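You operate a simulated robot arm through the tools that you are given. There is no shell and no other tool. Be economical: measure what you need, move in short steps, check, and stop when the job is done.

Carry out the task below with a simulated two-armed robot. There is one attempt and no reset: what you move stays moved.

JOB
Reset the tripped power strip and run it without its biggest load.
Fine: all three outlet switches off first, then set the breaker, then switch on the two outlets with the smaller amps printed beside them; it must not trip again.
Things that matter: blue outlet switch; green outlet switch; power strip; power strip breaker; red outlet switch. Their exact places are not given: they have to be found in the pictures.

The check looks at the end state, three seconds after you hand in, the way a careful person would. Anything else that was tipped, shoved, dropped, spilled or broken makes it a failure.

ROBOT AND FRAMES
Two 7-joint arms with fingered hands on one trunk, on a base that drives. Base frame: it is fixed to the floor where the robot stands at the start and does not move with it; the origin is under the middle of the robot, x ahead of it, y to its left, z up. Readings come in m, rad, newtons and seconds.
The left shoulder is at the start at [0.071, 0.172, 1.427], the right one opposite. Places, roughly: blue outlet switch [1, 0, 1.1]; green outlet switch [1.1, 0, 1.1]; power strip [1.1, 0.1, 1.1]; power strip breaker [1.1, 0, 1.2]; red outlet switch [0.9, 0, 1.1]. Payload 5 kg a hand.
The TCP of each hand is the grasp point between the finger pads, 0.043 m short of the fingertips. In the tool frame z runs along the fingers and y along their closing line. Largest opening 0.144 m; the body of the gripper starts 0.05 m behind the TCP. The gripper is a hand of 5 fingers: y runs from the thumb to the fingers, the wrist lies at [-0.021, -0.124, -0.221] in the tool frame.
Orientation is told as [roll, pitch, yaw] about the base's x, y, z axes, in that order, counted from this pose: with the fingers straight down and the wrist toward the robot, the tool's x, y and z point along [0, 1, 0], [1, 0, 0] and [0, 0, -1] of the base frame.

CONTROLS
- The arms move only by the tool apply_moves. It takes "left_steps", "right_steps" or both (then of equal length, played together; a hand with none holds still); each is a list of rows, each a list of 6 numbers: the shift along the base's x, y, z in units of 25 mm (1.0 is 25 mm), then the turn, a rotation vector about the base's x, y, z in units of 6 degrees (1.0 is 6 degrees). In form: [[dx, dy, dz, rx, ry, rz], ...]. A call has 1 to 10 rows; each row shifts and turns the commanded pose from where the row before left it. A call with a number of a shift or a turn outside -1 to 1 is refused whole. Rows are played at 5 a second. More than 0.05 m and 0.15 rad between two rows, and nothing of the call is played. Where a pose cannot be reached the arm comes as near as it can. A force on the tool above 50 N (or 10 N above the force at the start of the call, whichever is more), or a blocked arm, ends the call early, and 0.2 s more pass. In this call time passes only in rows, and 0.2 s behind the last. The reply holds the time, the measured pose of the TCP, the force on the tool along the base axes, the opening and the grip force, in the units named above and with some noise, with the torque about the TCP (base axes, N m) and any sound that the robot's microphone picked up, and new pictures: "views" is both (left out), scene, wrist or none (wrist: the cameras of the hands that moved).
- Cameras (640 x 400 px; columns grow to the right, rows downward): "scene" is now at [0.1415, -0.002, 1.6741]; the picture's right is [-0.02, -1.00, 0.00], its down [-0.45, 0.01, -0.90] and it looks along [0.89, -0.02, -0.45] (base axes); focal length 263 px, centre (320, 200). "left" rides on the left gripper at [-0.086, -0.108, -0.168] in its tool frame; the picture's right is [-0.80, -0.28, 0.53], its down [0.54, -0.73, 0.42] and it looks along [0.27, 0.63, 0.73] (tool axes); focal length 275 px, centre (320, 200). "right" rides on the right gripper at [0.086, -0.108, -0.168] in its tool frame; the picture's right is [-0.80, 0.28, -0.53], its down [-0.54, -0.73, 0.42] and it looks along [-0.27, 0.63, 0.73] (tool axes); focal length 275 px, centre (320, 200).
- raise_lower(by): slides the trunk up (or, below 0, down) by that many m; the arms and the scene camera ride with it, the base frame stays. It gives what a move gives, with no picture.
- roll_base(legs): drives the robot by 1 to 6 legs, each [ahead, left, turn to the left] in m, m and rad, along the robot's own axes; the way and the turn of a leg run together, so that a leg with both is an arc; at most 1.5 m and 3.142 rad a leg. The arms and the cameras ride along, it lands a little off, and it stops where it bumps. It gives what a move gives, and a new picture of the scene camera.
- finger_targets(index, middle, ring, little, thumb_bend, thumb_turn, hand): sets how far each is bent, from 0 (flat) to 1 (curled in); at 0.3 the hand is open as for a grip, at 0.7 the pads meet at the TCP. One left out holds its place. A second passes; each finger stops where it meets its share of the squeeze, and holds until it gets a number again. It is the only way to open and close the hand. It gives what a move gives, with no picture; readings hold the bend of each and the force on index, middle, ring, little, thumb and palm. thumb_turn goes from beside the hand (0) to across from the fingers (1), as for a grip.
- pan_tilt(pan, tilt): turns the head with the scene camera to pan (to the left, within 1.501 rad either way) and tilt (down, from -0.506 to 1.204), counted from straight ahead of the robot. It gives what a move gives, and a new picture of the scene camera.
- measure_at(camera, pixels): for up to 12 pixels [column, row] of the newest picture of that camera ("zoom" is the newest enlarged one), the place [x, y, z] in the base frame of the surface seen there, good to about 0.002 m. It takes no simulated time.
- enlarge(camera, box): a new picture of the part [left, top, right, bottom] of that camera's present view, enlarged. It takes no simulated time.
- finish_job(): hands the job in; it is judged then, once.

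Go step by step. Measure first, check grasps and placings, and put right what went wrong. The budget is 80 turns and 260 pictures, counting those below and the enlarged ones. Unless the task says otherwise, let go and move clear before handing in, and close with one line.

The tools are called after ">>>" by a JSON object that holds its "name" and its "arguments". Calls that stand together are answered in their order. apply_moves: Moves the arms, as the interface text tells. Its arguments: {"type":"object","properties":{"left_steps":{"type":"array"},"right_steps":{"type":"array"},"views":{"type":"string","enum":["both","scene","wrist","none"]}},"required":[]} The other tools are called the same way: raise_lower (by) slides the trunk up or down; finger_targets (index, middle, ring, little, thumb_bend, thumb_turn, hand) moves the fingers one by one; roll_base (legs) drives the base; pan_tilt (pan, tilt) turns the head that bears the scene camera; measure_at (camera, pixels) gives the place of the surface under pixels of a picture; enlarge (camera, box) takes an enlarged picture of a part of a camera's view; finish_job () hands the job in.

At the start:

```text
t: 0.0
left_tcp_pos: [0.8051, 0.2337, 1.4002]
left_ee_rot: [0.0, 0.001, -0.003]
left_contact_force: [-0.7, -1.1, -0.5]
left_ft_torque: [-0.04, 0.02, 0.03]
left_width: 0.1436
left_grasp_force: 0.0
left_shape: jaw
left_bend: [0.3, 0.3, 0.3, 0.3, 0.3, 0.98]
left_finger forces: [0.0, 0.1, 0.1, 0.0, 0.0, 0.0]
right_tcp_pos: [0.6853, -0.3418, 1.4102]
right_ee_rot: [0.002, 0.0, -0.001]
right_contact_force: [0.0, 0.0, 0.3]
right_ft_torque: [0.01, 0.01, -0.01]
right_width: 0.1437
right_grasp_force: 0.1
right_shape: jaw
right_bend: [0.3, 0.3, 0.3, 0.3, 0.3, 0.98]
right_finger forces: [0.0, 0.0, 0.0, 0.1, 0.0, 0.1]
trunk travel left (down, up): [-0.525, 0.415]
robot x, y, heading: [0.0029, 0.0028, -0.005]
head pan, tilt: [-0.023, 0.463]
```

scene: 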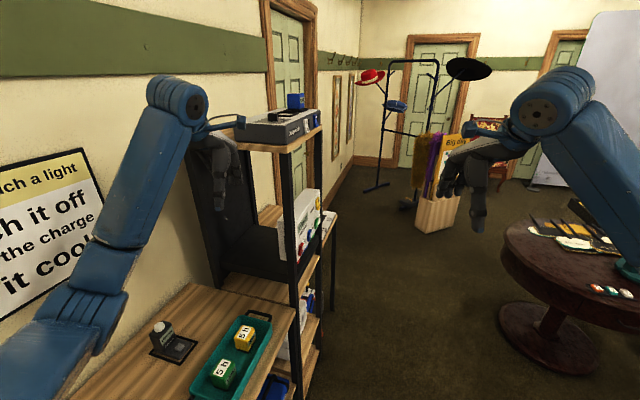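
right: 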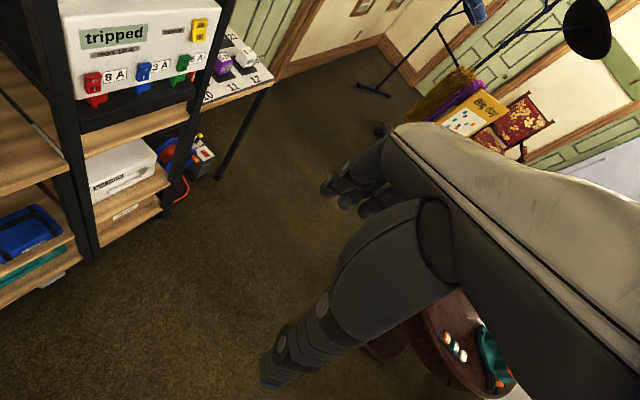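
left: 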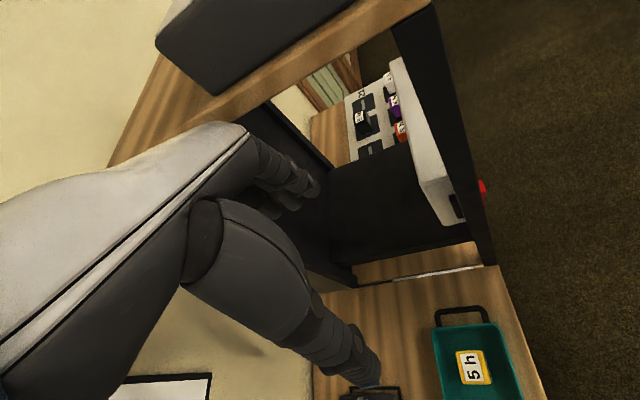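

The right wrist picture shows the strip reading "tripped" with red/blue/green rockers (95,85),(143,75),(180,68) and a yellow breaker (199,30). I will enlarge and measure these.

>>> {"name": "enlarge", "arguments": {"camera": "right", "box": [50, 0, 250, 125]}}

>>> {"name": "measure_at", "arguments": {"camera": "right", "pixels": [[95, 80], [95, 98], [143, 70], [143, 86], [182, 62], [182, 78], [199, 24], [199, 38], [85, 20], [150, 55], [72, 90], [215, 60]]}}

>>> {"name": "enlarge", "arguments": {"camera": "scene", "box": [220, 90, 380, 290]}}

```text
3.20 times, centred on (150, 62) of right
```

zoom: 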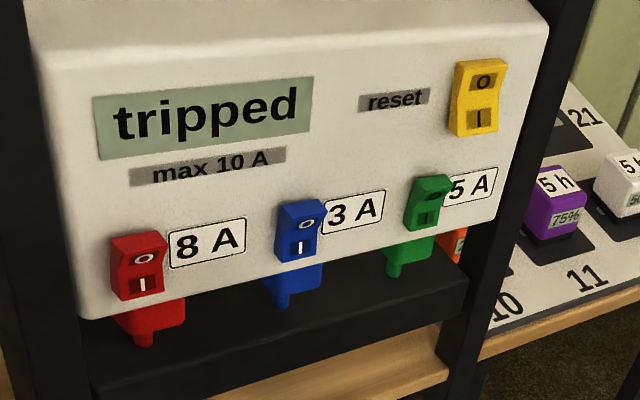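

```text
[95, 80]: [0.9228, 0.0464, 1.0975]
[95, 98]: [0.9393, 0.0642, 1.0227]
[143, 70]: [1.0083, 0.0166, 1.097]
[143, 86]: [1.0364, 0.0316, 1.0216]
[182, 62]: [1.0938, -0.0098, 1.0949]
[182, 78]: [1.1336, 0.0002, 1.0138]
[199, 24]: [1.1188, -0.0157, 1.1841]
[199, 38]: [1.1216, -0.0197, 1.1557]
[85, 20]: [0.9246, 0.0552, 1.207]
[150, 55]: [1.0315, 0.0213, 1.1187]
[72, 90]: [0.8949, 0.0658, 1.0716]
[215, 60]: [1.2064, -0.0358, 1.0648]
```

```text
2.00 times, centred on (300, 190) of scene
```

zoom: 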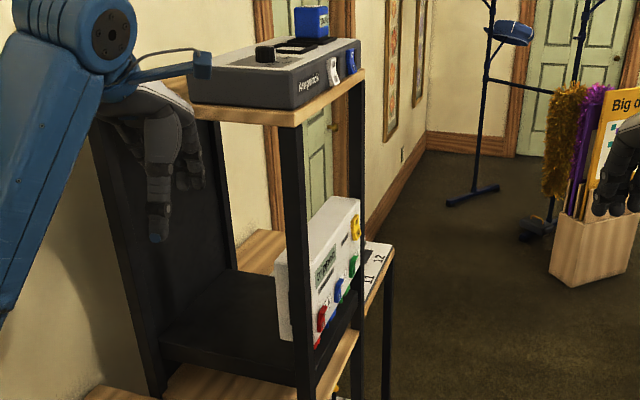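

The O is on top and the I below on all the rockers, and the face looks toward about (-0.31,-0.95). I measure the surroundings (round table, small table, shelf posts) to plan where to stand.

>>> {"name": "measure_at", "arguments": {"camera": "scene", "pixels": [[505, 240], [510, 275], [590, 300], [540, 370], [296, 310], [300, 380], [290, 145], [320, 130], [334, 290], [435, 230], [190, 395], [400, 380]]}}

>>> {"name": "pan_tilt", "arguments": {"pan": -0.5, "tilt": 0.9}}

```text
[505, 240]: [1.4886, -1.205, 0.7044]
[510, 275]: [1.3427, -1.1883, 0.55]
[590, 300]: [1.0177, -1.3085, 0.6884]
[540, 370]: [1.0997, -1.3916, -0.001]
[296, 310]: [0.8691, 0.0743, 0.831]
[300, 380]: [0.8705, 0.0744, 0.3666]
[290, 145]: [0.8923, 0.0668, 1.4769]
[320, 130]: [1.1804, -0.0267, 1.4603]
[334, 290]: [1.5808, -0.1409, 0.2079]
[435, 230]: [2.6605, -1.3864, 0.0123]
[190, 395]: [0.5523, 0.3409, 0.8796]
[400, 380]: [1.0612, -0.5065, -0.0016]
```

```text
t: 0.9
left_tcp_pos: [0.8063, 0.2354, 1.3998]
left_ee_rot: [-0.001, -0.002, 0.001]
left_contact_force: [-0.3, -0.2, 0.5]
left_ft_torque: [0.01, -0.04, 0.02]
left_width: 0.1437
left_grasp_force: 0.0
left_shape: jaw
left_bend: [0.3, 0.3, 0.3, 0.3, 0.3, 0.98]
left_finger forces: [0.0, 0.0, 0.0, 0.0, 0.1, 0.0]
right_tcp_pos: [0.6861, -0.342, 1.4086]
right_ee_rot: [0.0, 0.0, 0.001]
right_contact_force: [0.2, 0.5, -0.6]
right_ft_torque: [0.01, 0.05, -0.02]
right_width: 0.1436
right_grasp_force: 0.0
right_shape: jaw
right_bend: [0.3, 0.3, 0.3, 0.3, 0.3, 0.98]
right_finger forces: [0.0, 0.0, 0.0, 0.0, 0.0, 0.0]
trunk travel left (down, up): [-0.525, 0.415]
robot x, y, heading: [0.0012, 0.0005, -0.001]
head pan, tilt: [-0.499, 0.901]
```

scene: 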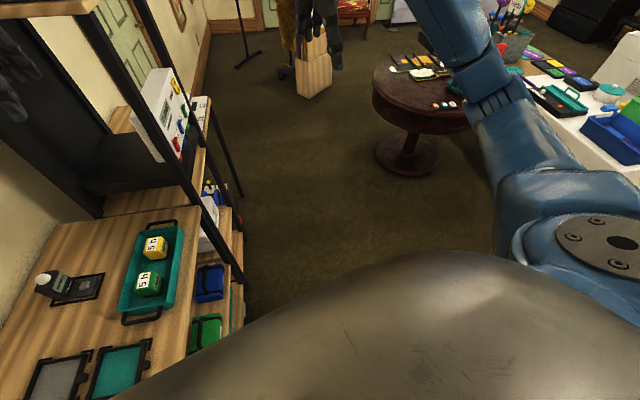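

The round table's and the white table's edges show at (375,90) and (560,130). I measure those and pull the left hand back, clear of the shelf post.

>>> {"name": "measure_at", "arguments": {"camera": "scene", "pixels": [[375, 90], [420, 132], [545, 115], [625, 172], [190, 350], [235, 330], [10, 320], [560, 200], [630, 100]]}}

>>> {"name": "apply_moves", "arguments": {"left_steps": [[-1, 0, 0, 0, 0, 0], [-1, 0, 0, 0, 0, 0], [-1, 0, 0, 0, 0, 0], [-1, 0, 0, 0, 0, 0], [-1, 0, 0, 0, 0, 0], [-1, 0, 0, 0, 0, 0], [-1, 0, 0, 0, 0, 0], [-1, 0, 0, 0, 0, 0]], "views": "none"}}

```text
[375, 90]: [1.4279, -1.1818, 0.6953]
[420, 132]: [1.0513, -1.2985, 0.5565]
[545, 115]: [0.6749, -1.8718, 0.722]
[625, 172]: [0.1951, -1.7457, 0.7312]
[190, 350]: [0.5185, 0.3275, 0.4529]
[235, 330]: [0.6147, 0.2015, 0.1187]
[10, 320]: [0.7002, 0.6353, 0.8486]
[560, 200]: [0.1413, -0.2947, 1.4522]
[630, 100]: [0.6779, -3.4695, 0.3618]
```

```text
t: 2.7
left_tcp_pos: [0.6045, 0.2352, 1.3987]
left_ee_rot: [0.001, -0.001, 0.0]
left_contact_force: [-0.5, 0.2, 1.2]
left_ft_torque: [0.0, -0.07, -0.01]
left_width: 0.1437
left_grasp_force: 0.1
left_shape: jaw
left_bend: [0.3, 0.3, 0.3, 0.3, 0.3, 0.98]
left_finger forces: [0.0, 0.0, 0.0, 0.0, 0.1, 0.0]
right_tcp_pos: [0.6834, -0.3408, 1.4092]
right_ee_rot: [0.001, 0.001, -0.001]
right_contact_force: [0.7, 0.0, 0.8]
right_ft_torque: [-0.01, -0.02, 0.02]
right_width: 0.1436
right_grasp_force: 0.2
right_shape: jaw
right_bend: [0.3, 0.3, 0.3, 0.3, 0.3, 0.98]
right_finger forces: [0.0, 0.1, 0.0, 0.0, 0.0, 0.0]
trunk travel left (down, up): [-0.525, 0.415]
robot x, y, heading: [0.0032, -0.0024, -0.002]
head pan, tilt: [-0.499, 0.901]
```

The floor between the shelf and the round table is clear, so I drive to face the panel from about 0.85 m, after pulling the right hand back a little.

>>> {"name": "apply_moves", "arguments": {"right_steps": [[-1, 0, 0, 0, 0, 0], [-1, 0, 0, 0, 0, 0], [-1, 0, 0, 0, 0, 0], [-1, 0, 0, 0, 0, 0]], "views": "none"}}

>>> {"name": "roll_base", "arguments": {"legs": [[0, -0.74, 0], [0.6, 0, 0], [0, 0, 1.26]]}}

>>> {"name": "pan_tilt", "arguments": {"pan": -0.2, "tilt": 0.6}}

```text
t: 3.7
left_tcp_pos: [0.605, 0.2339, 1.3995]
left_ee_rot: [-0.001, 0.0, 0.001]
left_contact_force: [-0.3, -0.3, 0.5]
left_ft_torque: [0.0, -0.04, -0.01]
left_width: 0.1439
left_grasp_force: 0.1
left_shape: jaw
left_bend: [0.3, 0.3, 0.3, 0.3, 0.3, 0.98]
left_finger forces: [0.0, 0.0, 0.0, 0.1, 0.0, 0.0]
right_tcp_pos: [0.583, -0.3418, 1.4083]
right_ee_rot: [0.0, -0.001, -0.001]
right_contact_force: [-0.7, -0.2, -0.2]
right_ft_torque: [-0.05, -0.05, -0.02]
right_width: 0.1436
right_grasp_force: 0.0
right_shape: jaw
right_bend: [0.3, 0.3, 0.3, 0.3, 0.3, 0.98]
right_finger forces: [0.1, 0.0, 0.0, 0.0, 0.0, 0.0]
trunk travel left (down, up): [-0.525, 0.415]
robot x, y, heading: [-0.0013, 0.0005, -0.001]
head pan, tilt: [-0.499, 0.901]
```

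```text
t: 13.8
left_tcp_pos: [0.565, -0.0904, 1.3998]
left_ee_rot: [0.001, -0.001, 1.255]
left_contact_force: [0.1, -0.2, 0.3]
left_ft_torque: [0.02, -0.01, -0.04]
left_width: 0.1437
left_grasp_force: 0.1
left_shape: jaw
left_bend: [0.3, 0.3, 0.3, 0.3, 0.3, 0.98]
left_finger forces: [0.1, 0.0, 0.1, 0.1, 0.1, 0.0]
right_tcp_pos: [1.1054, -0.2906, 1.4099]
right_ee_rot: [0.001, 0.0, 1.255]
right_contact_force: [0.1, -0.3, -0.4]
right_ft_torque: [-0.01, 0.02, -0.02]
right_width: 0.1438
right_grasp_force: 0.1
right_shape: jaw
right_bend: [0.3, 0.3, 0.3, 0.3, 0.3, 0.98]
right_finger forces: [0.0, 0.1, 0.0, 0.0, 0.0, 0.0]
trunk travel left (down, up): [-0.525, 0.415]
robot x, y, heading: [0.598, -0.7407, 1.256]
head pan, tilt: [-0.499, 0.901]
```

scene: 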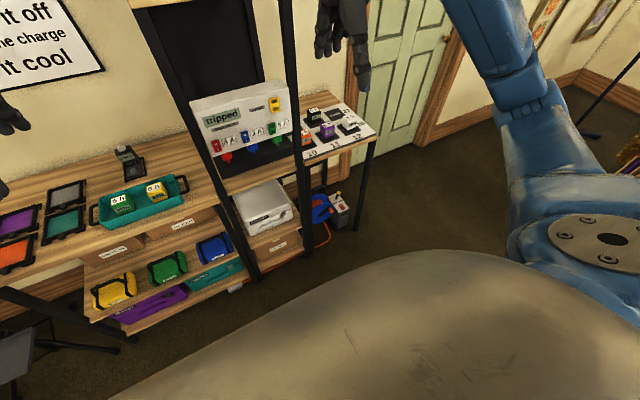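

```text
t: 14.6
left_tcp_pos: [0.565, -0.0906, 1.3991]
left_ee_rot: [0.0, 0.001, 1.254]
left_contact_force: [-0.1, 1.0, -0.3]
left_ft_torque: [0.03, 0.0, 0.0]
left_width: 0.1437
left_grasp_force: 0.0
left_shape: jaw
left_bend: [0.3, 0.3, 0.3, 0.3, 0.3, 0.98]
left_finger forces: [0.0, 0.1, 0.0, 0.0, 0.0, 0.0]
right_tcp_pos: [1.1059, -0.2913, 1.4081]
right_ee_rot: [0.001, -0.001, 1.256]
right_contact_force: [0.1, 0.7, -0.6]
right_ft_torque: [0.02, 0.02, 0.0]
right_width: 0.1437
right_grasp_force: 0.1
right_shape: jaw
right_bend: [0.3, 0.3, 0.3, 0.3, 0.3, 0.98]
right_finger forces: [0.0, 0.1, 0.0, 0.0, 0.1, 0.0]
trunk travel left (down, up): [-0.525, 0.415]
robot x, y, heading: [0.6001, -0.7401, 1.248]
head pan, tilt: [-0.201, 0.6]
```

scene: 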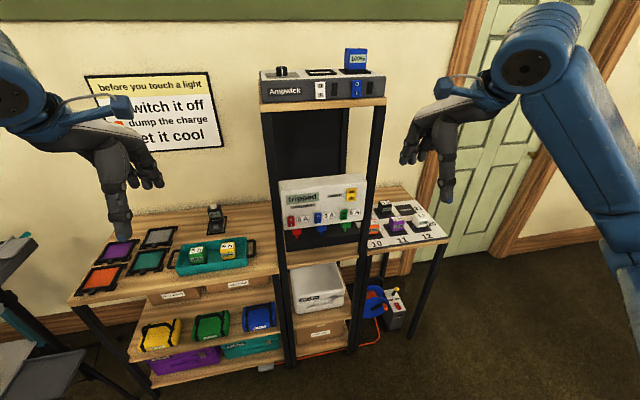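

The whole panel is in view at (325,205) and unobstructed. I enlarge it to read the switch states, measure it, and make a pointer with the right index finger.

>>> {"name": "enlarge", "arguments": {"camera": "scene", "box": [270, 170, 375, 250]}}

>>> {"name": "finger_targets", "arguments": {"hand": "right", "index": 0, "middle": 1, "ring": 1, "little": 1, "thumb_turn": 0, "thumb_bend": 0.6}}

>>> {"name": "enlarge", "arguments": {"camera": "scene", "box": [380, 60, 500, 220]}}

>>> {"name": "enlarge", "arguments": {"camera": "right", "box": [0, 0, 640, 400]}}

```text
5.00 times, centred on (322, 210) of scene
```

zoom: 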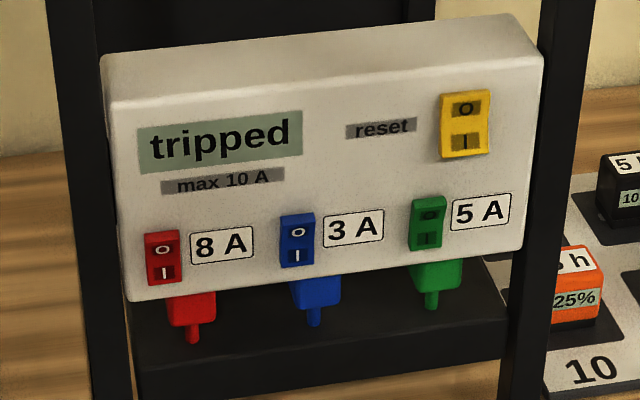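

```text
t: 15.6
left_tcp_pos: [0.5651, -0.0919, 1.3997]
left_ee_rot: [0.001, 0.0, 1.253]
left_contact_force: [-0.1, 0.6, 0.1]
left_ft_torque: [0.01, 0.0, 0.0]
left_width: 0.1437
left_grasp_force: 0.0
left_shape: jaw
left_bend: [0.3, 0.3, 0.3, 0.3, 0.3, 0.98]
left_finger forces: [0.0, 0.0, 0.0, 0.0, 0.1, 0.0]
right_tcp_pos: [1.1058, -0.2914, 1.4093]
right_ee_rot: [0.001, 0.001, 1.255]
right_contact_force: [-0.3, -1.0, -0.5]
right_ft_torque: [0.0, 0.02, 0.0]
right_width: 0.1719
right_grasp_force: 0.1
right_shape: fingers
right_bend: [0.0, 1.0, 1.0, 1.0, 0.6, 0.0]
right_finger forces: [0.0, 0.1, 0.0, 0.0, 0.0, 0.0]
trunk travel left (down, up): [-0.525, 0.415]
robot x, y, heading: [0.5987, -0.7413, 1.255]
head pan, tilt: [-0.201, 0.6]
```

```text
2.50 times, centred on (440, 140) of scene
```

zoom: 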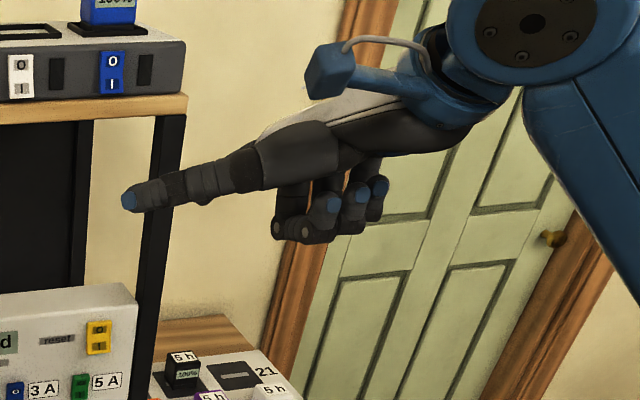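

```text
1.00 times, centred on (320, 200) of right
```

zoom: 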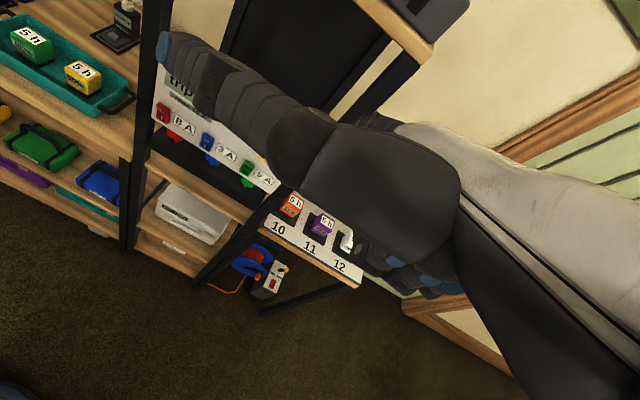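

The index now points forward with its blue tip at right-view (165,47). I measure the tip and finger base to learn its direction, and re-enlarge the panel for the states.

>>> {"name": "measure_at", "arguments": {"camera": "zoom", "pixels": [[165, 47], [162, 40], [180, 50], [215, 80], [290, 145], [240, 100]]}}

>>> {"name": "enlarge", "arguments": {"camera": "scene", "box": [282, 195, 366, 248]}}

>>> {"name": "measure_at", "arguments": {"camera": "scene", "pixels": [[363, 140], [366, 141], [292, 218], [292, 225], [318, 214], [318, 221], [345, 211], [345, 218], [350, 191], [350, 198], [300, 190], [340, 186]]}}

```text
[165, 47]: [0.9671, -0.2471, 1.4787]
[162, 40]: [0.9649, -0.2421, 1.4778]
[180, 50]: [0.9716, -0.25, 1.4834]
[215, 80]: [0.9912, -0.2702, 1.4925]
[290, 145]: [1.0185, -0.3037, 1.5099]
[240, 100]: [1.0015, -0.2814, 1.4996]
```

```text
7.55 times, centred on (324, 222) of scene
```

zoom: 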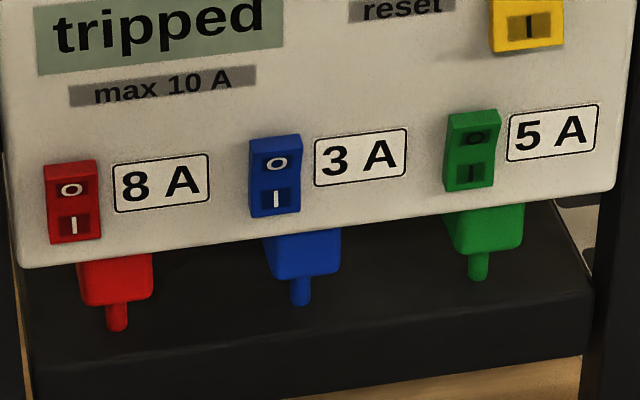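

```text
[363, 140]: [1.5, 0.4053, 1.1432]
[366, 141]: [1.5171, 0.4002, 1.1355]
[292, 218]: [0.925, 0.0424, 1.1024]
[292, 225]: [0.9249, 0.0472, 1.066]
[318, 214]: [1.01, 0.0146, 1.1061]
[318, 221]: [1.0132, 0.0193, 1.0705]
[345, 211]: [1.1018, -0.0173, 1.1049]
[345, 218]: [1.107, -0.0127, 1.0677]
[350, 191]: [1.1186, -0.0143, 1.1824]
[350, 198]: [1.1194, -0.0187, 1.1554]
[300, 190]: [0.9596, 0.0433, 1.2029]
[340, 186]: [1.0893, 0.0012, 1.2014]
```

The zoom shows every outlet rocker with its lower (I) half pressed, so all three are on, and the breaker with its upper (O) half pressed, so it is off. The index points about 60° to the left of the panel normal, so I yaw the hand −60° while backing off a little.

>>> {"name": "apply_moves", "arguments": {"right_steps": [[0, -0.4, 0, 0, 0, -1], [0, -0.4, 0, 0, 0, -1], [0, -0.4, 0, 0, 0, -1], [0, -0.4, 0, 0, 0, -1], [0, -0.4, 0, 0, 0, -1], [0, -0.4, 0, 0, 0, -1], [0, -0.4, 0, 0, 0, -1], [0, -0.4, 0, 0, 0, -1], [0, -0.4, 0, 0, 0, -1], [0, -0.4, 0, 0, 0, -1]]}}

```text
t: 17.8
left_tcp_pos: [0.5644, -0.0907, 1.4004]
left_ee_rot: [0.002, -0.001, 1.254]
left_contact_force: [0.3, 0.1, 0.4]
left_ft_torque: [0.01, -0.05, -0.03]
left_width: 0.1441
left_grasp_force: 0.1
left_shape: jaw
left_bend: [0.3, 0.3, 0.3, 0.3, 0.3, 0.98]
left_finger forces: [0.0, 0.1, 0.0, 0.0, 0.0, 0.0]
right_tcp_pos: [1.1037, -0.3916, 1.41]
right_ee_rot: [0.0, 0.0, 0.205]
right_contact_force: [-0.2, -0.3, 0.6]
right_ft_torque: [0.02, -0.02, 0.03]
right_width: 0.1712
right_grasp_force: 0.0
right_shape: fingers
right_bend: [0.0, 1.0, 1.0, 1.0, 0.6, 0.0]
right_finger forces: [0.1, 0.1, 0.1, 0.1, 0.0, 0.1]
trunk travel left (down, up): [-0.525, 0.415]
robot x, y, heading: [0.5969, -0.7427, 1.254]
head pan, tilt: [-0.201, 0.6]
```

scene: 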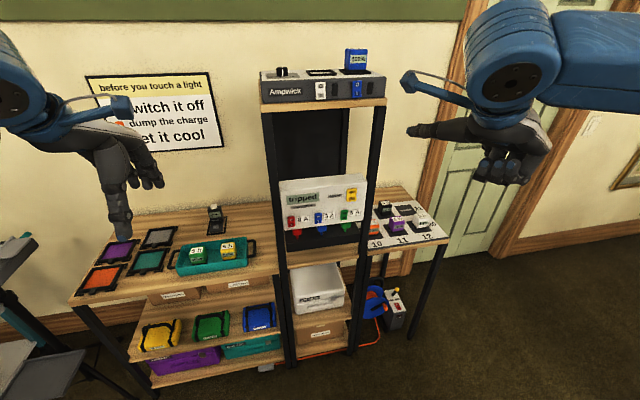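
right: 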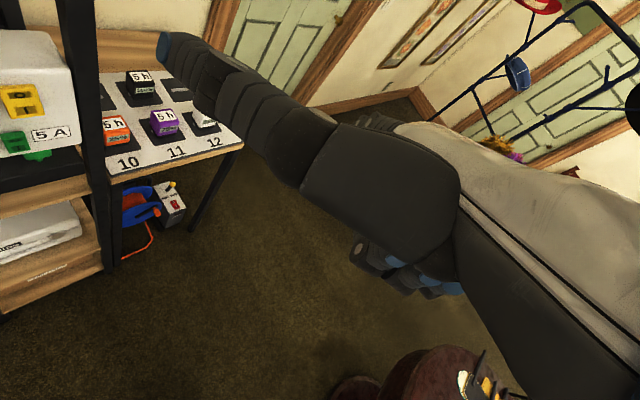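

The finger now points roughly into the shelf plane, tip at right-view (165,47). I measure tip and knuckle again.

>>> {"name": "measure_at", "arguments": {"camera": "right", "pixels": [[165, 47], [162, 37], [160, 55], [200, 75], [240, 105], [290, 145]]}}

>>> {"name": "measure_at", "arguments": {"camera": "scene", "pixels": [[408, 131], [410, 127], [410, 134], [425, 129], [450, 130]]}}

>>> {"name": "enlarge", "arguments": {"camera": "scene", "box": [380, 70, 560, 200]}}

```text
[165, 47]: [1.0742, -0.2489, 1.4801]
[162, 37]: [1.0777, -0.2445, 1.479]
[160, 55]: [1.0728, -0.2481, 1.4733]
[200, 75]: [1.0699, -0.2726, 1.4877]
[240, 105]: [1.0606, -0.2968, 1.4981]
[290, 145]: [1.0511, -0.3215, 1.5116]
```

```text
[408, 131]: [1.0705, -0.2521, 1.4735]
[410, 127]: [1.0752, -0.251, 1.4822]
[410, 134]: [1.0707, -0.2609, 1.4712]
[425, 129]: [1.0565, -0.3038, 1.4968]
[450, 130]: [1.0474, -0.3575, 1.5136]
```

```text
3.08 times, centred on (470, 135) of scene
```

zoom: 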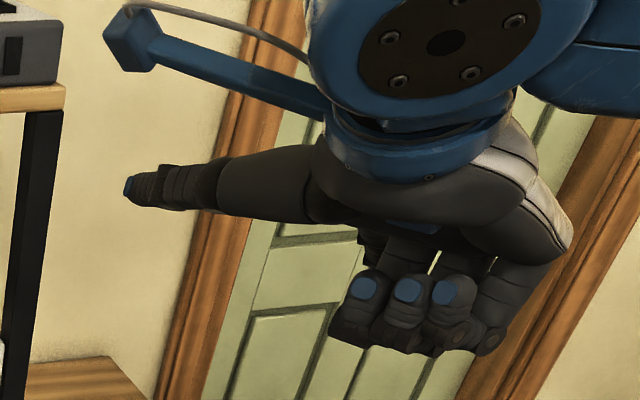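

The finger heads 72° (the panel normal) and 22° downward. I pitch it up 16°, and start lowering and shifting toward red.

>>> {"name": "apply_moves", "arguments": {"right_steps": [[-0.63, 0.3, -0.9, 0.845, -0.276, 0], [-0.63, 0.3, -0.9, 0.845, -0.276, 0], [-0.63, 0.3, -0.9, 0.845, -0.276, 0], [-0.63, 0.3, -0.9, 0, 0, 0], [-0.63, 0.3, -0.9, 0, 0, 0], [-0.63, 0.3, -0.9, 0, 0, 0], [-0.63, 0.3, -0.9, 0, 0, 0], [-0.63, 0.3, -0.9, 0, 0, 0], [-0.63, 0.3, -0.9, 0, 0, 0], [-0.63, 0.3, -0.9, 0, 0, 0]]}}

```text
t: 20.0
left_tcp_pos: [0.5632, -0.0894, 1.3982]
left_ee_rot: [-0.001, 0.0, 1.252]
left_contact_force: [0.1, -0.2, -0.1]
left_ft_torque: [-0.04, -0.03, 0.0]
left_width: 0.1438
left_grasp_force: 0.1
left_shape: jaw
left_bend: [0.3, 0.3, 0.3, 0.3, 0.3, 0.98]
left_finger forces: [0.0, 0.0, 0.0, 0.1, 0.0, 0.0]
right_tcp_pos: [0.9553, -0.2773, 1.1989]
right_ee_rot: [0.243, -0.137, 0.189]
right_contact_force: [-0.1, 1.3, 0.3]
right_ft_torque: [-0.02, -0.02, -0.05]
right_width: 0.1715
right_grasp_force: 0.0
right_shape: fingers
right_bend: [0.0, 1.0, 1.0, 1.0, 0.6, 0.0]
right_finger forces: [0.1, 0.0, 0.0, 0.0, 0.1, 0.1]
right hand out of reach, approached as far as the arm can: row 2, 3
trunk travel left (down, up): [-0.525, 0.415]
robot x, y, heading: [0.5984, -0.7369, 1.252]
head pan, tilt: [-0.201, 0.6]
```

scene: 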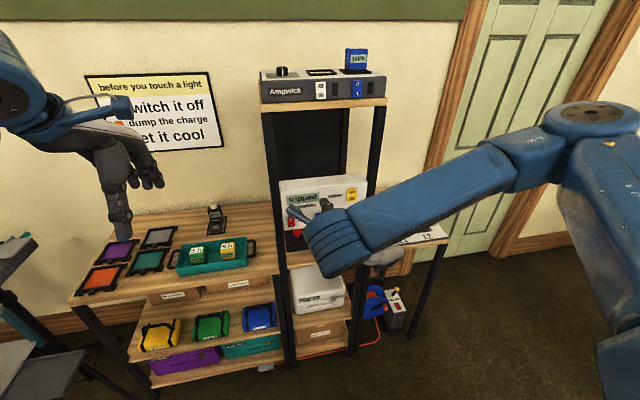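
right: 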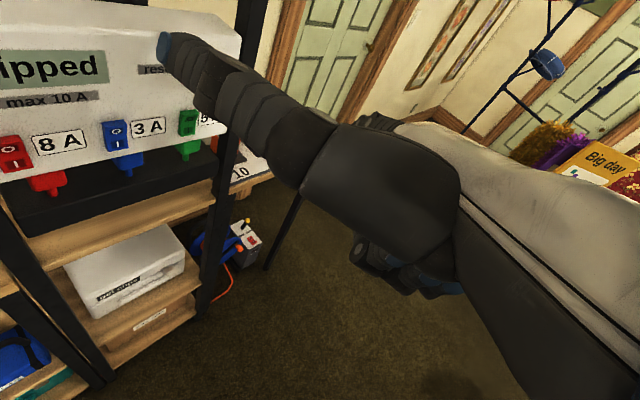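

The camera sees the panel and the tip at right-view (165,42). I measure the tip and the red rocker.

>>> {"name": "measure_at", "arguments": {"camera": "right", "pixels": [[164, 45], [162, 37], [240, 105], [8, 147], [8, 162], [116, 128], [116, 143], [188, 115], [188, 130]]}}

```text
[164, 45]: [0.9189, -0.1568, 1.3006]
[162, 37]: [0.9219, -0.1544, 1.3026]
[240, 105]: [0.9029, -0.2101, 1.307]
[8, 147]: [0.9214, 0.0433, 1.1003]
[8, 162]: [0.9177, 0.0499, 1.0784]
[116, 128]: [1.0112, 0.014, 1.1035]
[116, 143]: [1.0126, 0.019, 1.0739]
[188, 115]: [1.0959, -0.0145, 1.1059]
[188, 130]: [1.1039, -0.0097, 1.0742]
```

Tip is near (0.921,-0.153,1.297); the red top half is at (0.924,0.042,1.100). I lower to its height and advance to about 0.1 m short.

>>> {"name": "apply_moves", "arguments": {"right_steps": [[-0.1, 0.4, -0.975, 0, 0, 0], [-0.1, 0.4, -0.975, 0, 0, 0], [-0.1, 0.4, -0.975, 0, 0, 0], [-0.1, 0.4, -0.975, 0, 0, 0], [-0.1, 0.4, -0.975, 0, 0, 0], [-0.1, 0.4, -0.975, 0, 0, 0], [-0.1, 0.4, -0.975, 0, 0, 0], [-0.1, 0.4, -0.975, 0, 0, 0]]}}

```text
t: 21.8
left_tcp_pos: [0.5646, -0.0906, 1.3992]
left_ee_rot: [0.001, 0.002, 1.253]
left_contact_force: [0.1, -0.1, 0.1]
left_ft_torque: [-0.01, 0.03, 0.03]
left_width: 0.1437
left_grasp_force: 0.0
left_shape: jaw
left_bend: [0.3, 0.3, 0.3, 0.3, 0.3, 0.98]
left_finger forces: [0.1, 0.0, 0.1, 0.0, 0.0, 0.0]
right_tcp_pos: [0.9361, -0.1986, 1.0043]
right_ee_rot: [0.241, -0.138, 0.19]
right_contact_force: [0.8, 0.6, -0.3]
right_ft_torque: [-0.04, 0.01, -0.01]
right_width: 0.1712
right_grasp_force: 0.0
right_shape: fingers
right_bend: [0.0, 1.0, 1.0, 1.0, 0.6, 0.0]
right_finger forces: [0.0, 0.0, 0.1, 0.1, 0.0, 0.1]
trunk travel left (down, up): [-0.525, 0.415]
robot x, y, heading: [0.5981, -0.7371, 1.257]
head pan, tilt: [-0.201, 0.6]
```

scene: 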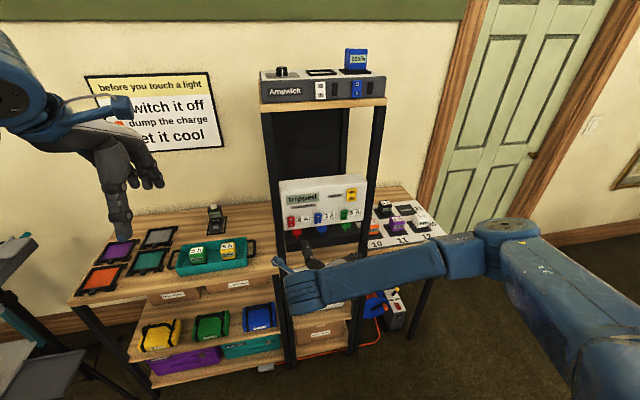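
right: 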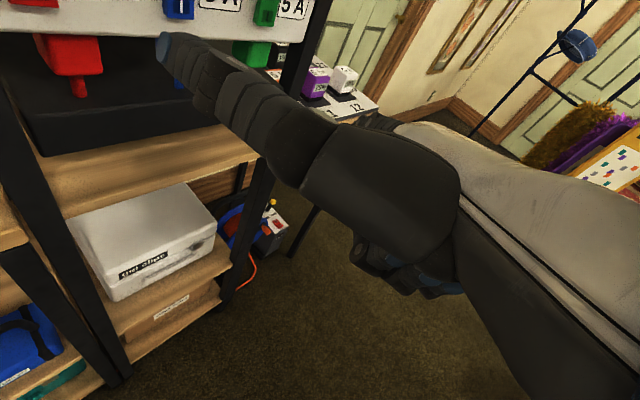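

Scene view shows the fingertip around (308,245), below the panel line from this perspective. I zoom in and measure it.

>>> {"name": "enlarge", "arguments": {"camera": "scene", "box": [270, 180, 370, 280]}}

>>> {"name": "measure_at", "arguments": {"camera": "right", "pixels": [[164, 45], [162, 37], [158, 50]]}}

>>> {"name": "measure_at", "arguments": {"camera": "scene", "pixels": [[308, 243], [307, 246], [312, 248], [318, 252]]}}

```text
4.00 times, centred on (320, 230) of scene
```

zoom: 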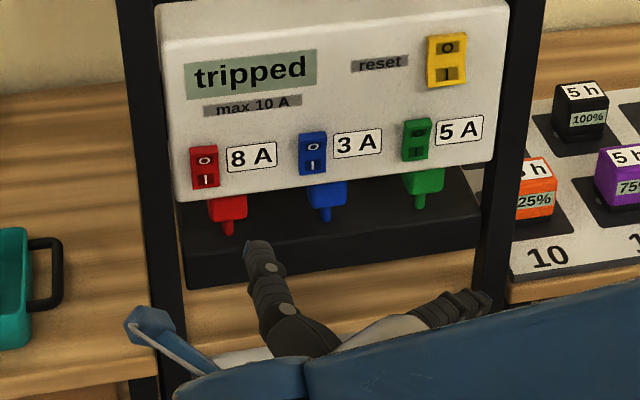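

```text
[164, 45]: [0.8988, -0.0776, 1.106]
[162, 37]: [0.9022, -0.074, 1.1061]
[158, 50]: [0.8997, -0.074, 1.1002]
```

```text
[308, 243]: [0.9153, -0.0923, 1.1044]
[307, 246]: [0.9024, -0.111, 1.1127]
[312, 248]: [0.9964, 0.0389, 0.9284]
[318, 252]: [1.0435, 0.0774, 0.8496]
```

I measure the exact tip end at zoom (257,243) and the thumb at (480,300), to be sure the thumb stays behind.

>>> {"name": "measure_at", "arguments": {"camera": "zoom", "pixels": [[257, 243], [247, 250], [270, 248], [252, 262], [278, 258], [485, 300], [460, 295], [440, 310], [150, 320]]}}

```text
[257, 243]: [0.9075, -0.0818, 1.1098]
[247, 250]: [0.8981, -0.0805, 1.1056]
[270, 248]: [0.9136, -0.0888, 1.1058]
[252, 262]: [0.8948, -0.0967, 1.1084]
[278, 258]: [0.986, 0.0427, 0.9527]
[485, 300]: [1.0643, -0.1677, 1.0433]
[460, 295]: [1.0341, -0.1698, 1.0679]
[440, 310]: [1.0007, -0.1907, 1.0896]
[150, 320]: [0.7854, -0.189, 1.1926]
```

Tip centre is about (0.906,-0.075,1.100) and the thumb is 4 cm further back. I shift 2 cm left and advance 10 cm to be just short of the red rocker.

>>> {"name": "apply_moves", "arguments": {"right_steps": [[0.088, 0.812, 0, 0, 0, 0], [0.088, 0.812, 0, 0, 0, 0], [0.088, 0.812, 0, 0, 0, 0], [0.088, 0.812, 0, 0, 0, 0], [0.088, 0.812, 0, 0, 0, 0]], "views": "wrist"}}

>>> {"name": "enlarge", "arguments": {"camera": "scene", "box": [270, 180, 370, 260]}}

```text
t: 23.0
left_tcp_pos: [0.5658, -0.0906, 1.3986]
left_ee_rot: [0.0, 0.003, 1.255]
left_contact_force: [-0.3, -0.3, -1.1]
left_ft_torque: [-0.02, -0.02, 0.04]
left_width: 0.1437
left_grasp_force: 0.0
left_shape: jaw
left_bend: [0.3, 0.3, 0.3, 0.3, 0.3, 0.98]
left_finger forces: [0.0, 0.0, 0.0, 0.0, 0.0, 0.1]
right_tcp_pos: [0.9485, -0.0989, 1.0047]
right_ee_rot: [0.242, -0.137, 0.191]
right_contact_force: [0.4, -0.1, 0.2]
right_ft_torque: [-0.02, 0.0, -0.01]
right_width: 0.1714
right_grasp_force: 0.1
right_shape: fingers
right_bend: [0.0, 1.0, 1.0, 1.0, 0.6, 0.0]
right_finger forces: [0.1, 0.0, 0.0, 0.1, 0.1, 0.0]
trunk travel left (down, up): [-0.525, 0.415]
robot x, y, heading: [0.594, -0.7398, 1.255]
head pan, tilt: [-0.201, 0.6]
```

right: 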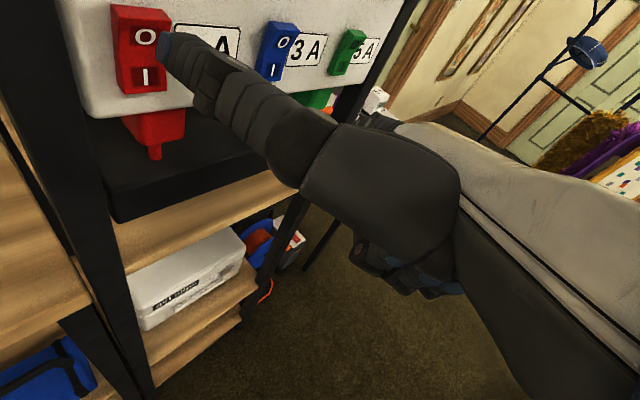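

```text
5.00 times, centred on (320, 220) of scene
```

zoom: 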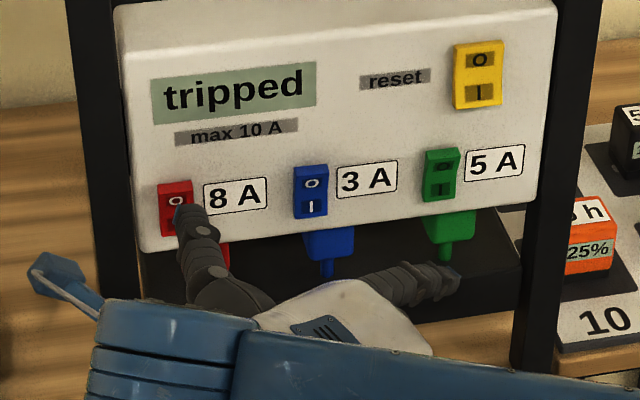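

The tip at right-view (163,45) sits just in front of the red O (146,37), slightly right of it. I measure both.

>>> {"name": "measure_at", "arguments": {"camera": "right", "pixels": [[163, 45], [162, 38], [159, 50], [138, 22], [146, 37], [138, 12], [146, 76], [130, 40]]}}

>>> {"name": "measure_at", "arguments": {"camera": "zoom", "pixels": [[185, 208], [190, 206], [178, 214], [203, 212], [175, 190], [166, 205], [192, 222]]}}

```text
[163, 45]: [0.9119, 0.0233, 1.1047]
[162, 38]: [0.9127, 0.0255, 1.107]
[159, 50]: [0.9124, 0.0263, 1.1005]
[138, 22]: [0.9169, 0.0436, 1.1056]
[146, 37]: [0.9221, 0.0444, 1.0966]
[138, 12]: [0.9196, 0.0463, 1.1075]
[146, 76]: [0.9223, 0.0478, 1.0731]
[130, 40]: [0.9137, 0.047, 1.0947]
```

```text
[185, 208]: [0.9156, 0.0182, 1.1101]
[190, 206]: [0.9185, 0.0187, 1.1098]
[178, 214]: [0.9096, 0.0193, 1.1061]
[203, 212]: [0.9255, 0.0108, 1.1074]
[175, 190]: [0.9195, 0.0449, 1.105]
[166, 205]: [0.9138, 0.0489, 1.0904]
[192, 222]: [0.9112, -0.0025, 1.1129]
```

The tip (centre ≈0.918,0.023,1.100) lines up with red's O half and is ~2 cm away. I press in with small steps along the normal.

>>> {"name": "apply_moves", "arguments": {"right_steps": [[0.03, 0.25, 0, 0, 0, 0], [0.04, 0.25, 0, 0, 0, 0], [0.06, 0.2, 0, 0, 0, 0], [0.06, 0.2, 0, 0, 0, 0], [0.06, 0.2, 0, 0, 0, 0], [0.05, 0.15, 0, 0, 0, 0]], "views": "wrist"}}

>>> {"name": "enlarge", "arguments": {"camera": "scene", "box": [270, 180, 370, 260]}}

```text
t: 24.3
left_tcp_pos: [0.5652, -0.0957, 1.4009]
left_ee_rot: [-0.002, -0.002, 1.252]
left_contact_force: [-0.6, 0.7, -1.3]
left_ft_torque: [-0.06, 0.03, -0.03]
left_width: 0.1441
left_grasp_force: 0.0
left_shape: jaw
left_bend: [0.3, 0.3, 0.3, 0.3, 0.3, 0.98]
left_finger forces: [0.1, 0.0, 0.0, 0.0, 0.1, 0.0]
right_tcp_pos: [0.9504, -0.0791, 1.0014]
right_ee_rot: [0.235, -0.135, 0.193]
right_contact_force: [-6.6, -45.3, 1.6]
right_ft_torque: [5.09, -0.69, 2.3]
right_width: 0.1723
right_grasp_force: 23.2
right_shape: fingers
right_bend: [0.0, 1.0, 1.0, 1.0, 0.61, 0.0]
right_finger forces: [0.0, 0.0, 0.0, 0.0, 45.7, 0.0]
trunk travel left (down, up): [-0.525, 0.415]
robot x, y, heading: [0.5987, -0.7386, 1.254]
head pan, tilt: [-0.201, 0.6]
stopped in row 6 (right hand): the force on the tool passed its limit (the readings are from after the stop); the commanded pose is now the measured one
```

right: 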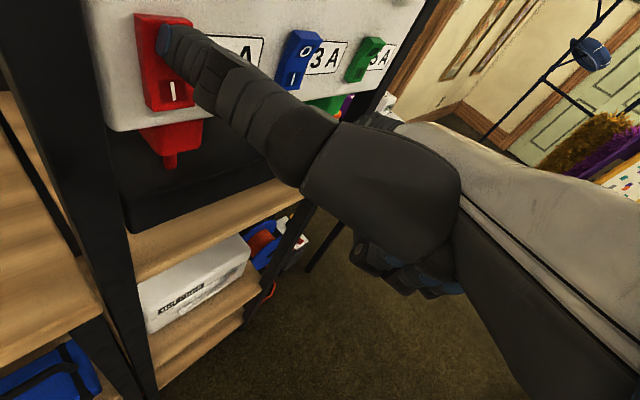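

```text
5.00 times, centred on (320, 220) of scene
```

zoom: 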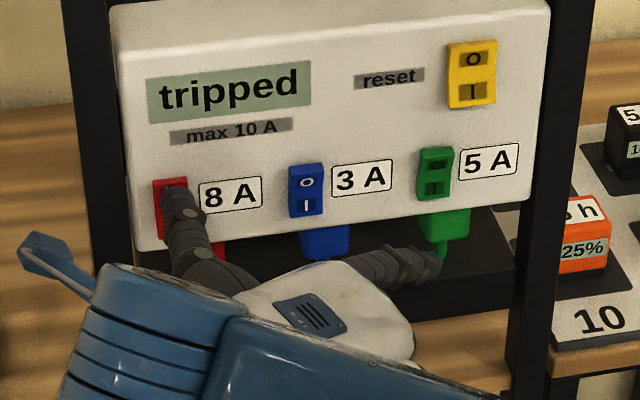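

The load of 45 N came at the red rocker's top (torques place the contact near (0.917,0.04,1.11)). I back off to see whether it flipped.

>>> {"name": "apply_moves", "arguments": {"right_steps": [[-0.2, -0.6, 0, 0, 0, 0], [-0.31, -0.95, 0, 0, 0, 0]], "views": "wrist"}}

>>> {"name": "enlarge", "arguments": {"camera": "scene", "box": [282, 180, 366, 240]}}

>>> {"name": "enlarge", "arguments": {"camera": "right", "box": [60, 0, 220, 110]}}

```text
t: 24.9
left_tcp_pos: [0.5629, -0.0947, 1.401]
left_ee_rot: [0.0, -0.001, 1.254]
left_contact_force: [-0.4, -0.8, 0.5]
left_ft_torque: [0.05, -0.05, 0.04]
left_width: 0.144
left_grasp_force: 0.0
left_shape: jaw
left_bend: [0.3, 0.3, 0.3, 0.3, 0.3, 0.98]
left_finger forces: [0.0, 0.0, 0.0, 0.1, 0.1, 0.0]
right_tcp_pos: [0.9379, -0.1139, 1.0044]
right_ee_rot: [0.239, -0.137, 0.192]
right_contact_force: [-0.3, -1.0, 1.6]
right_ft_torque: [-0.06, 0.0, -0.02]
right_width: 0.1712
right_grasp_force: 0.1
right_shape: fingers
right_bend: [0.0, 1.0, 1.0, 1.0, 0.6, 0.0]
right_finger forces: [0.0, 0.0, 0.1, 0.0, 0.0, 0.0]
trunk travel left (down, up): [-0.525, 0.415]
robot x, y, heading: [0.5996, -0.7428, 1.256]
head pan, tilt: [-0.201, 0.6]
```

right: 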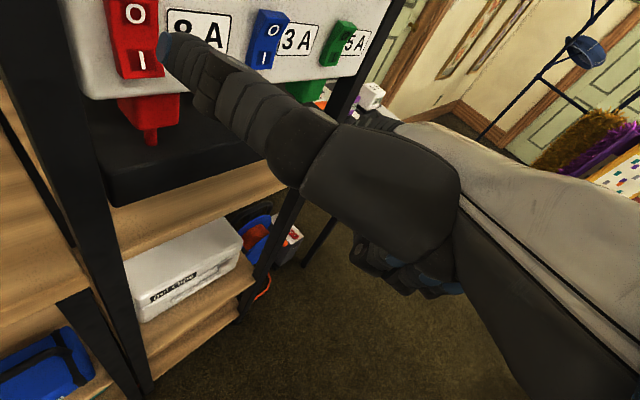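

```text
6.67 times, centred on (324, 210) of scene
```

zoom: 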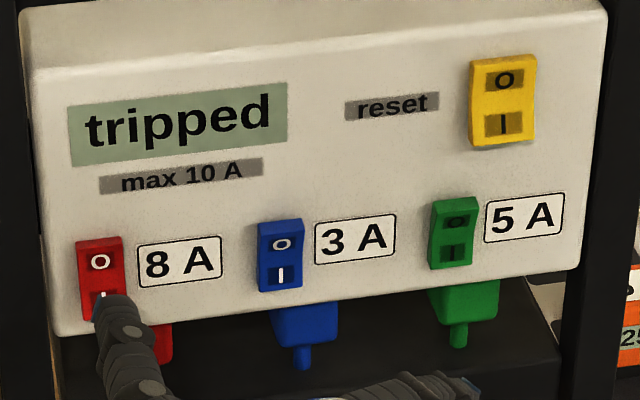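

```text
3.64 times, centred on (140, 55) of right
```

zoom: 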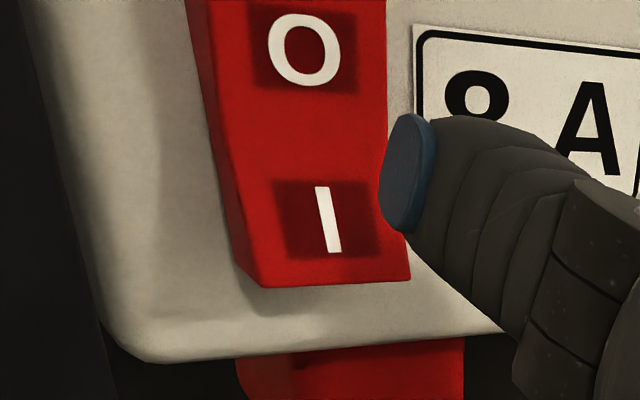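

Red's bottom edge now stands out like the breaker's, so it appears flipped to O. I verify by depth at O and I.

>>> {"name": "measure_at", "arguments": {"camera": "zoom", "pixels": [[340, 20], [370, 100], [300, 270], [340, 270], [360, 150], [110, 200], [200, 330]]}}

>>> {"name": "measure_at", "arguments": {"camera": "right", "pixels": [[163, 45], [159, 50], [263, 22], [263, 40], [258, 65], [272, 15]]}}

```text
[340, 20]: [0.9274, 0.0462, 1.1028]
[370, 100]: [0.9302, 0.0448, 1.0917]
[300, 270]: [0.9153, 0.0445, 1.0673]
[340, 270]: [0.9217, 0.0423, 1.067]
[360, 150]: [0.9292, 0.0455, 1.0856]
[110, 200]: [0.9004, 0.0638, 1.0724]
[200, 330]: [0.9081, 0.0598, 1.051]
```

```text
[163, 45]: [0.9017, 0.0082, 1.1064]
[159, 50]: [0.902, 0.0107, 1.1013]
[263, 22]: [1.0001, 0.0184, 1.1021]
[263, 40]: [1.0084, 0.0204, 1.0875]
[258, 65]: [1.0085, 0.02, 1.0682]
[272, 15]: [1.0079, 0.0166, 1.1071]
```

Red is off (its O half is now ~6 mm deeper than I). I slide 93 mm along the panel to blue.

>>> {"name": "apply_moves", "arguments": {"right_steps": [[0.88, -0.29, 0, 0, 0, 0], [0.88, -0.29, 0, 0, 0, 0], [0.88, -0.29, 0, 0, 0, 0], [0.88, -0.29, 0, 0, 0, 0]], "views": "wrist"}}

>>> {"name": "enlarge", "arguments": {"camera": "scene", "box": [282, 180, 366, 240]}}

>>> {"name": "measure_at", "arguments": {"camera": "right", "pixels": [[163, 45], [162, 38], [159, 50]]}}

```text
t: 25.9
left_tcp_pos: [0.5659, -0.0934, 1.3986]
left_ee_rot: [0.001, 0.001, 1.253]
left_contact_force: [-0.1, 0.5, 0.1]
left_ft_torque: [0.0, 0.02, 0.01]
left_width: 0.1436
left_grasp_force: 0.1
left_shape: jaw
left_bend: [0.3, 0.3, 0.3, 0.3, 0.3, 0.98]
left_finger forces: [0.0, 0.0, 0.0, 0.0, 0.0, 0.1]
right_tcp_pos: [1.0278, -0.1428, 1.0006]
right_ee_rot: [0.237, -0.136, 0.192]
right_contact_force: [0.0, -0.1, 0.3]
right_ft_torque: [0.0, 0.03, 0.01]
right_width: 0.1709
right_grasp_force: 0.1
right_shape: fingers
right_bend: [0.0, 1.0, 1.0, 1.0, 0.6, 0.0]
right_finger forces: [0.0, 0.1, 0.1, 0.0, 0.0, 0.0]
trunk travel left (down, up): [-0.525, 0.415]
robot x, y, heading: [0.5971, -0.7391, 1.256]
head pan, tilt: [-0.201, 0.6]
```

right: 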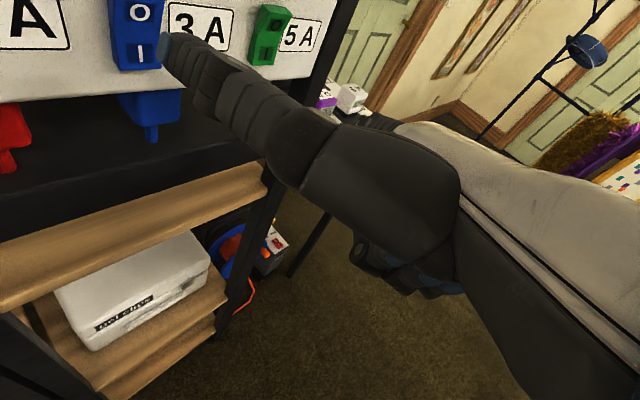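

```text
6.67 times, centred on (324, 210) of scene
```

zoom: 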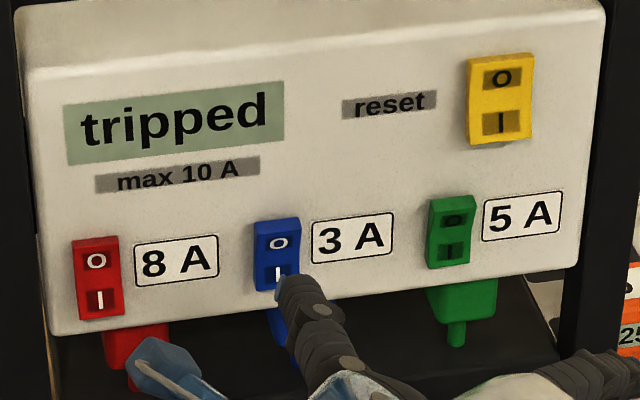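

```text
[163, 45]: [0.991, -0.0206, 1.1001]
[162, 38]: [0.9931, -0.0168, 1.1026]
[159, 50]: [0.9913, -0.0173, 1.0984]
```

The tip is in line with blue but 5 mm lower than for red; I raise it slightly and press.

>>> {"name": "apply_moves", "arguments": {"right_steps": [[0.186, 0.57, 0.2, 0, 0, 0], [0.124, 0.38, 0, 0, 0, 0], [0.062, 0.19, 0, 0, 0, 0], [0.062, 0.19, 0, 0, 0, 0], [0.062, 0.19, 0, 0, 0, 0], [0.031, 0.1, 0, 0, 0, 0]], "views": "wrist"}}

>>> {"name": "apply_moves", "arguments": {"right_steps": [[-0.2, -0.6, 0, 0, 0, 0], [-0.31, -0.95, 0, 0, 0, 0]], "views": "wrist"}}

>>> {"name": "enlarge", "arguments": {"camera": "scene", "box": [282, 180, 366, 240]}}

```text
t: 27.3
left_tcp_pos: [0.5635, -0.0982, 1.4003]
left_ee_rot: [-0.002, -0.004, 1.251]
left_contact_force: [0.4, -0.9, -0.2]
left_ft_torque: [0.01, 0.01, 0.03]
left_width: 0.1439
left_grasp_force: 0.1
left_shape: jaw
left_bend: [0.3, 0.3, 0.3, 0.3, 0.3, 0.98]
left_finger forces: [0.1, 0.0, 0.1, 0.0, 0.1, 0.0]
right_tcp_pos: [1.0407, -0.1075, 1.0086]
right_ee_rot: [0.239, -0.138, 0.189]
right_contact_force: [-6.8, -44.5, -1.7]
right_ft_torque: [4.25, -0.8, 2.44]
right_width: 0.1722
right_grasp_force: 22.5
right_shape: fingers
right_bend: [0.0, 1.0, 1.0, 1.0, 0.61, 0.01]
right_finger forces: [0.1, 0.0, 0.0, 0.1, 44.6, 0.1]
trunk travel left (down, up): [-0.525, 0.415]
robot x, y, heading: [0.5981, -0.7438, 1.25]
head pan, tilt: [-0.201, 0.6]
```

right: 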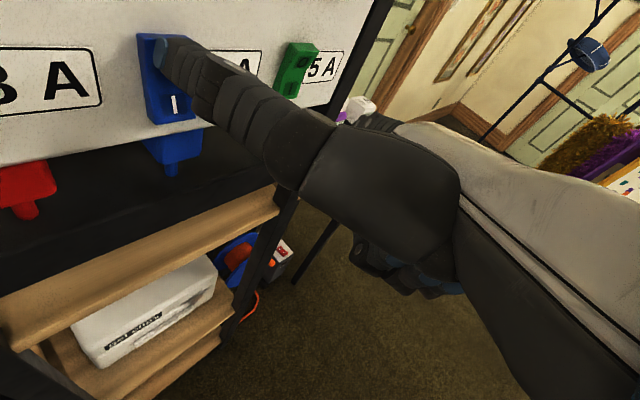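

```text
t: 27.9
left_tcp_pos: [0.5637, -0.0947, 1.4014]
left_ee_rot: [0.001, -0.005, 1.253]
left_contact_force: [-0.8, -0.9, 0.7]
left_ft_torque: [0.1, -0.02, 0.05]
left_width: 0.1439
left_grasp_force: 0.0
left_shape: jaw
left_bend: [0.3, 0.3, 0.3, 0.3, 0.3, 0.98]
left_finger forces: [0.1, 0.0, 0.1, 0.0, 0.0, 0.1]
right_tcp_pos: [1.026, -0.1414, 1.0076]
right_ee_rot: [0.241, -0.139, 0.191]
right_contact_force: [-1.3, -0.5, 0.8]
right_ft_torque: [0.06, 0.0, -0.04]
right_width: 0.1711
right_grasp_force: 0.0
right_shape: fingers
right_bend: [0.0, 1.0, 1.0, 1.0, 0.6, 0.0]
right_finger forces: [0.0, 0.0, 0.1, 0.1, 0.0, 0.1]
trunk travel left (down, up): [-0.525, 0.415]
robot x, y, heading: [0.6001, -0.7436, 1.254]
head pan, tilt: [-0.201, 0.6]
```

right: 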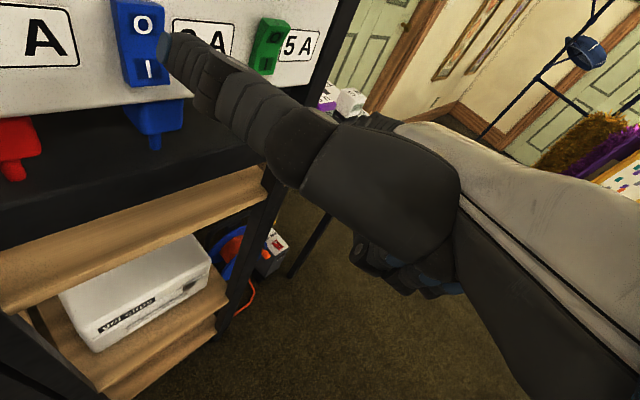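

```text
6.67 times, centred on (324, 210) of scene
```

zoom: 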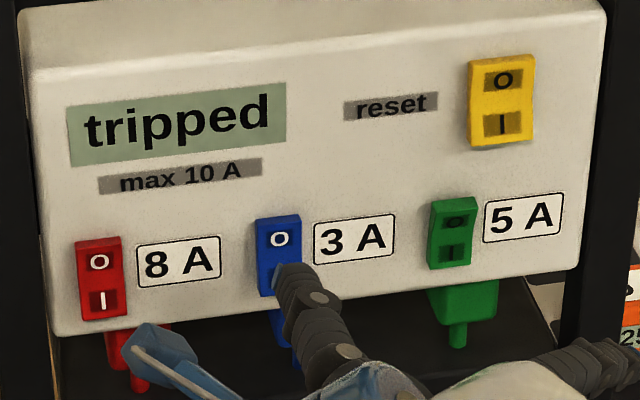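

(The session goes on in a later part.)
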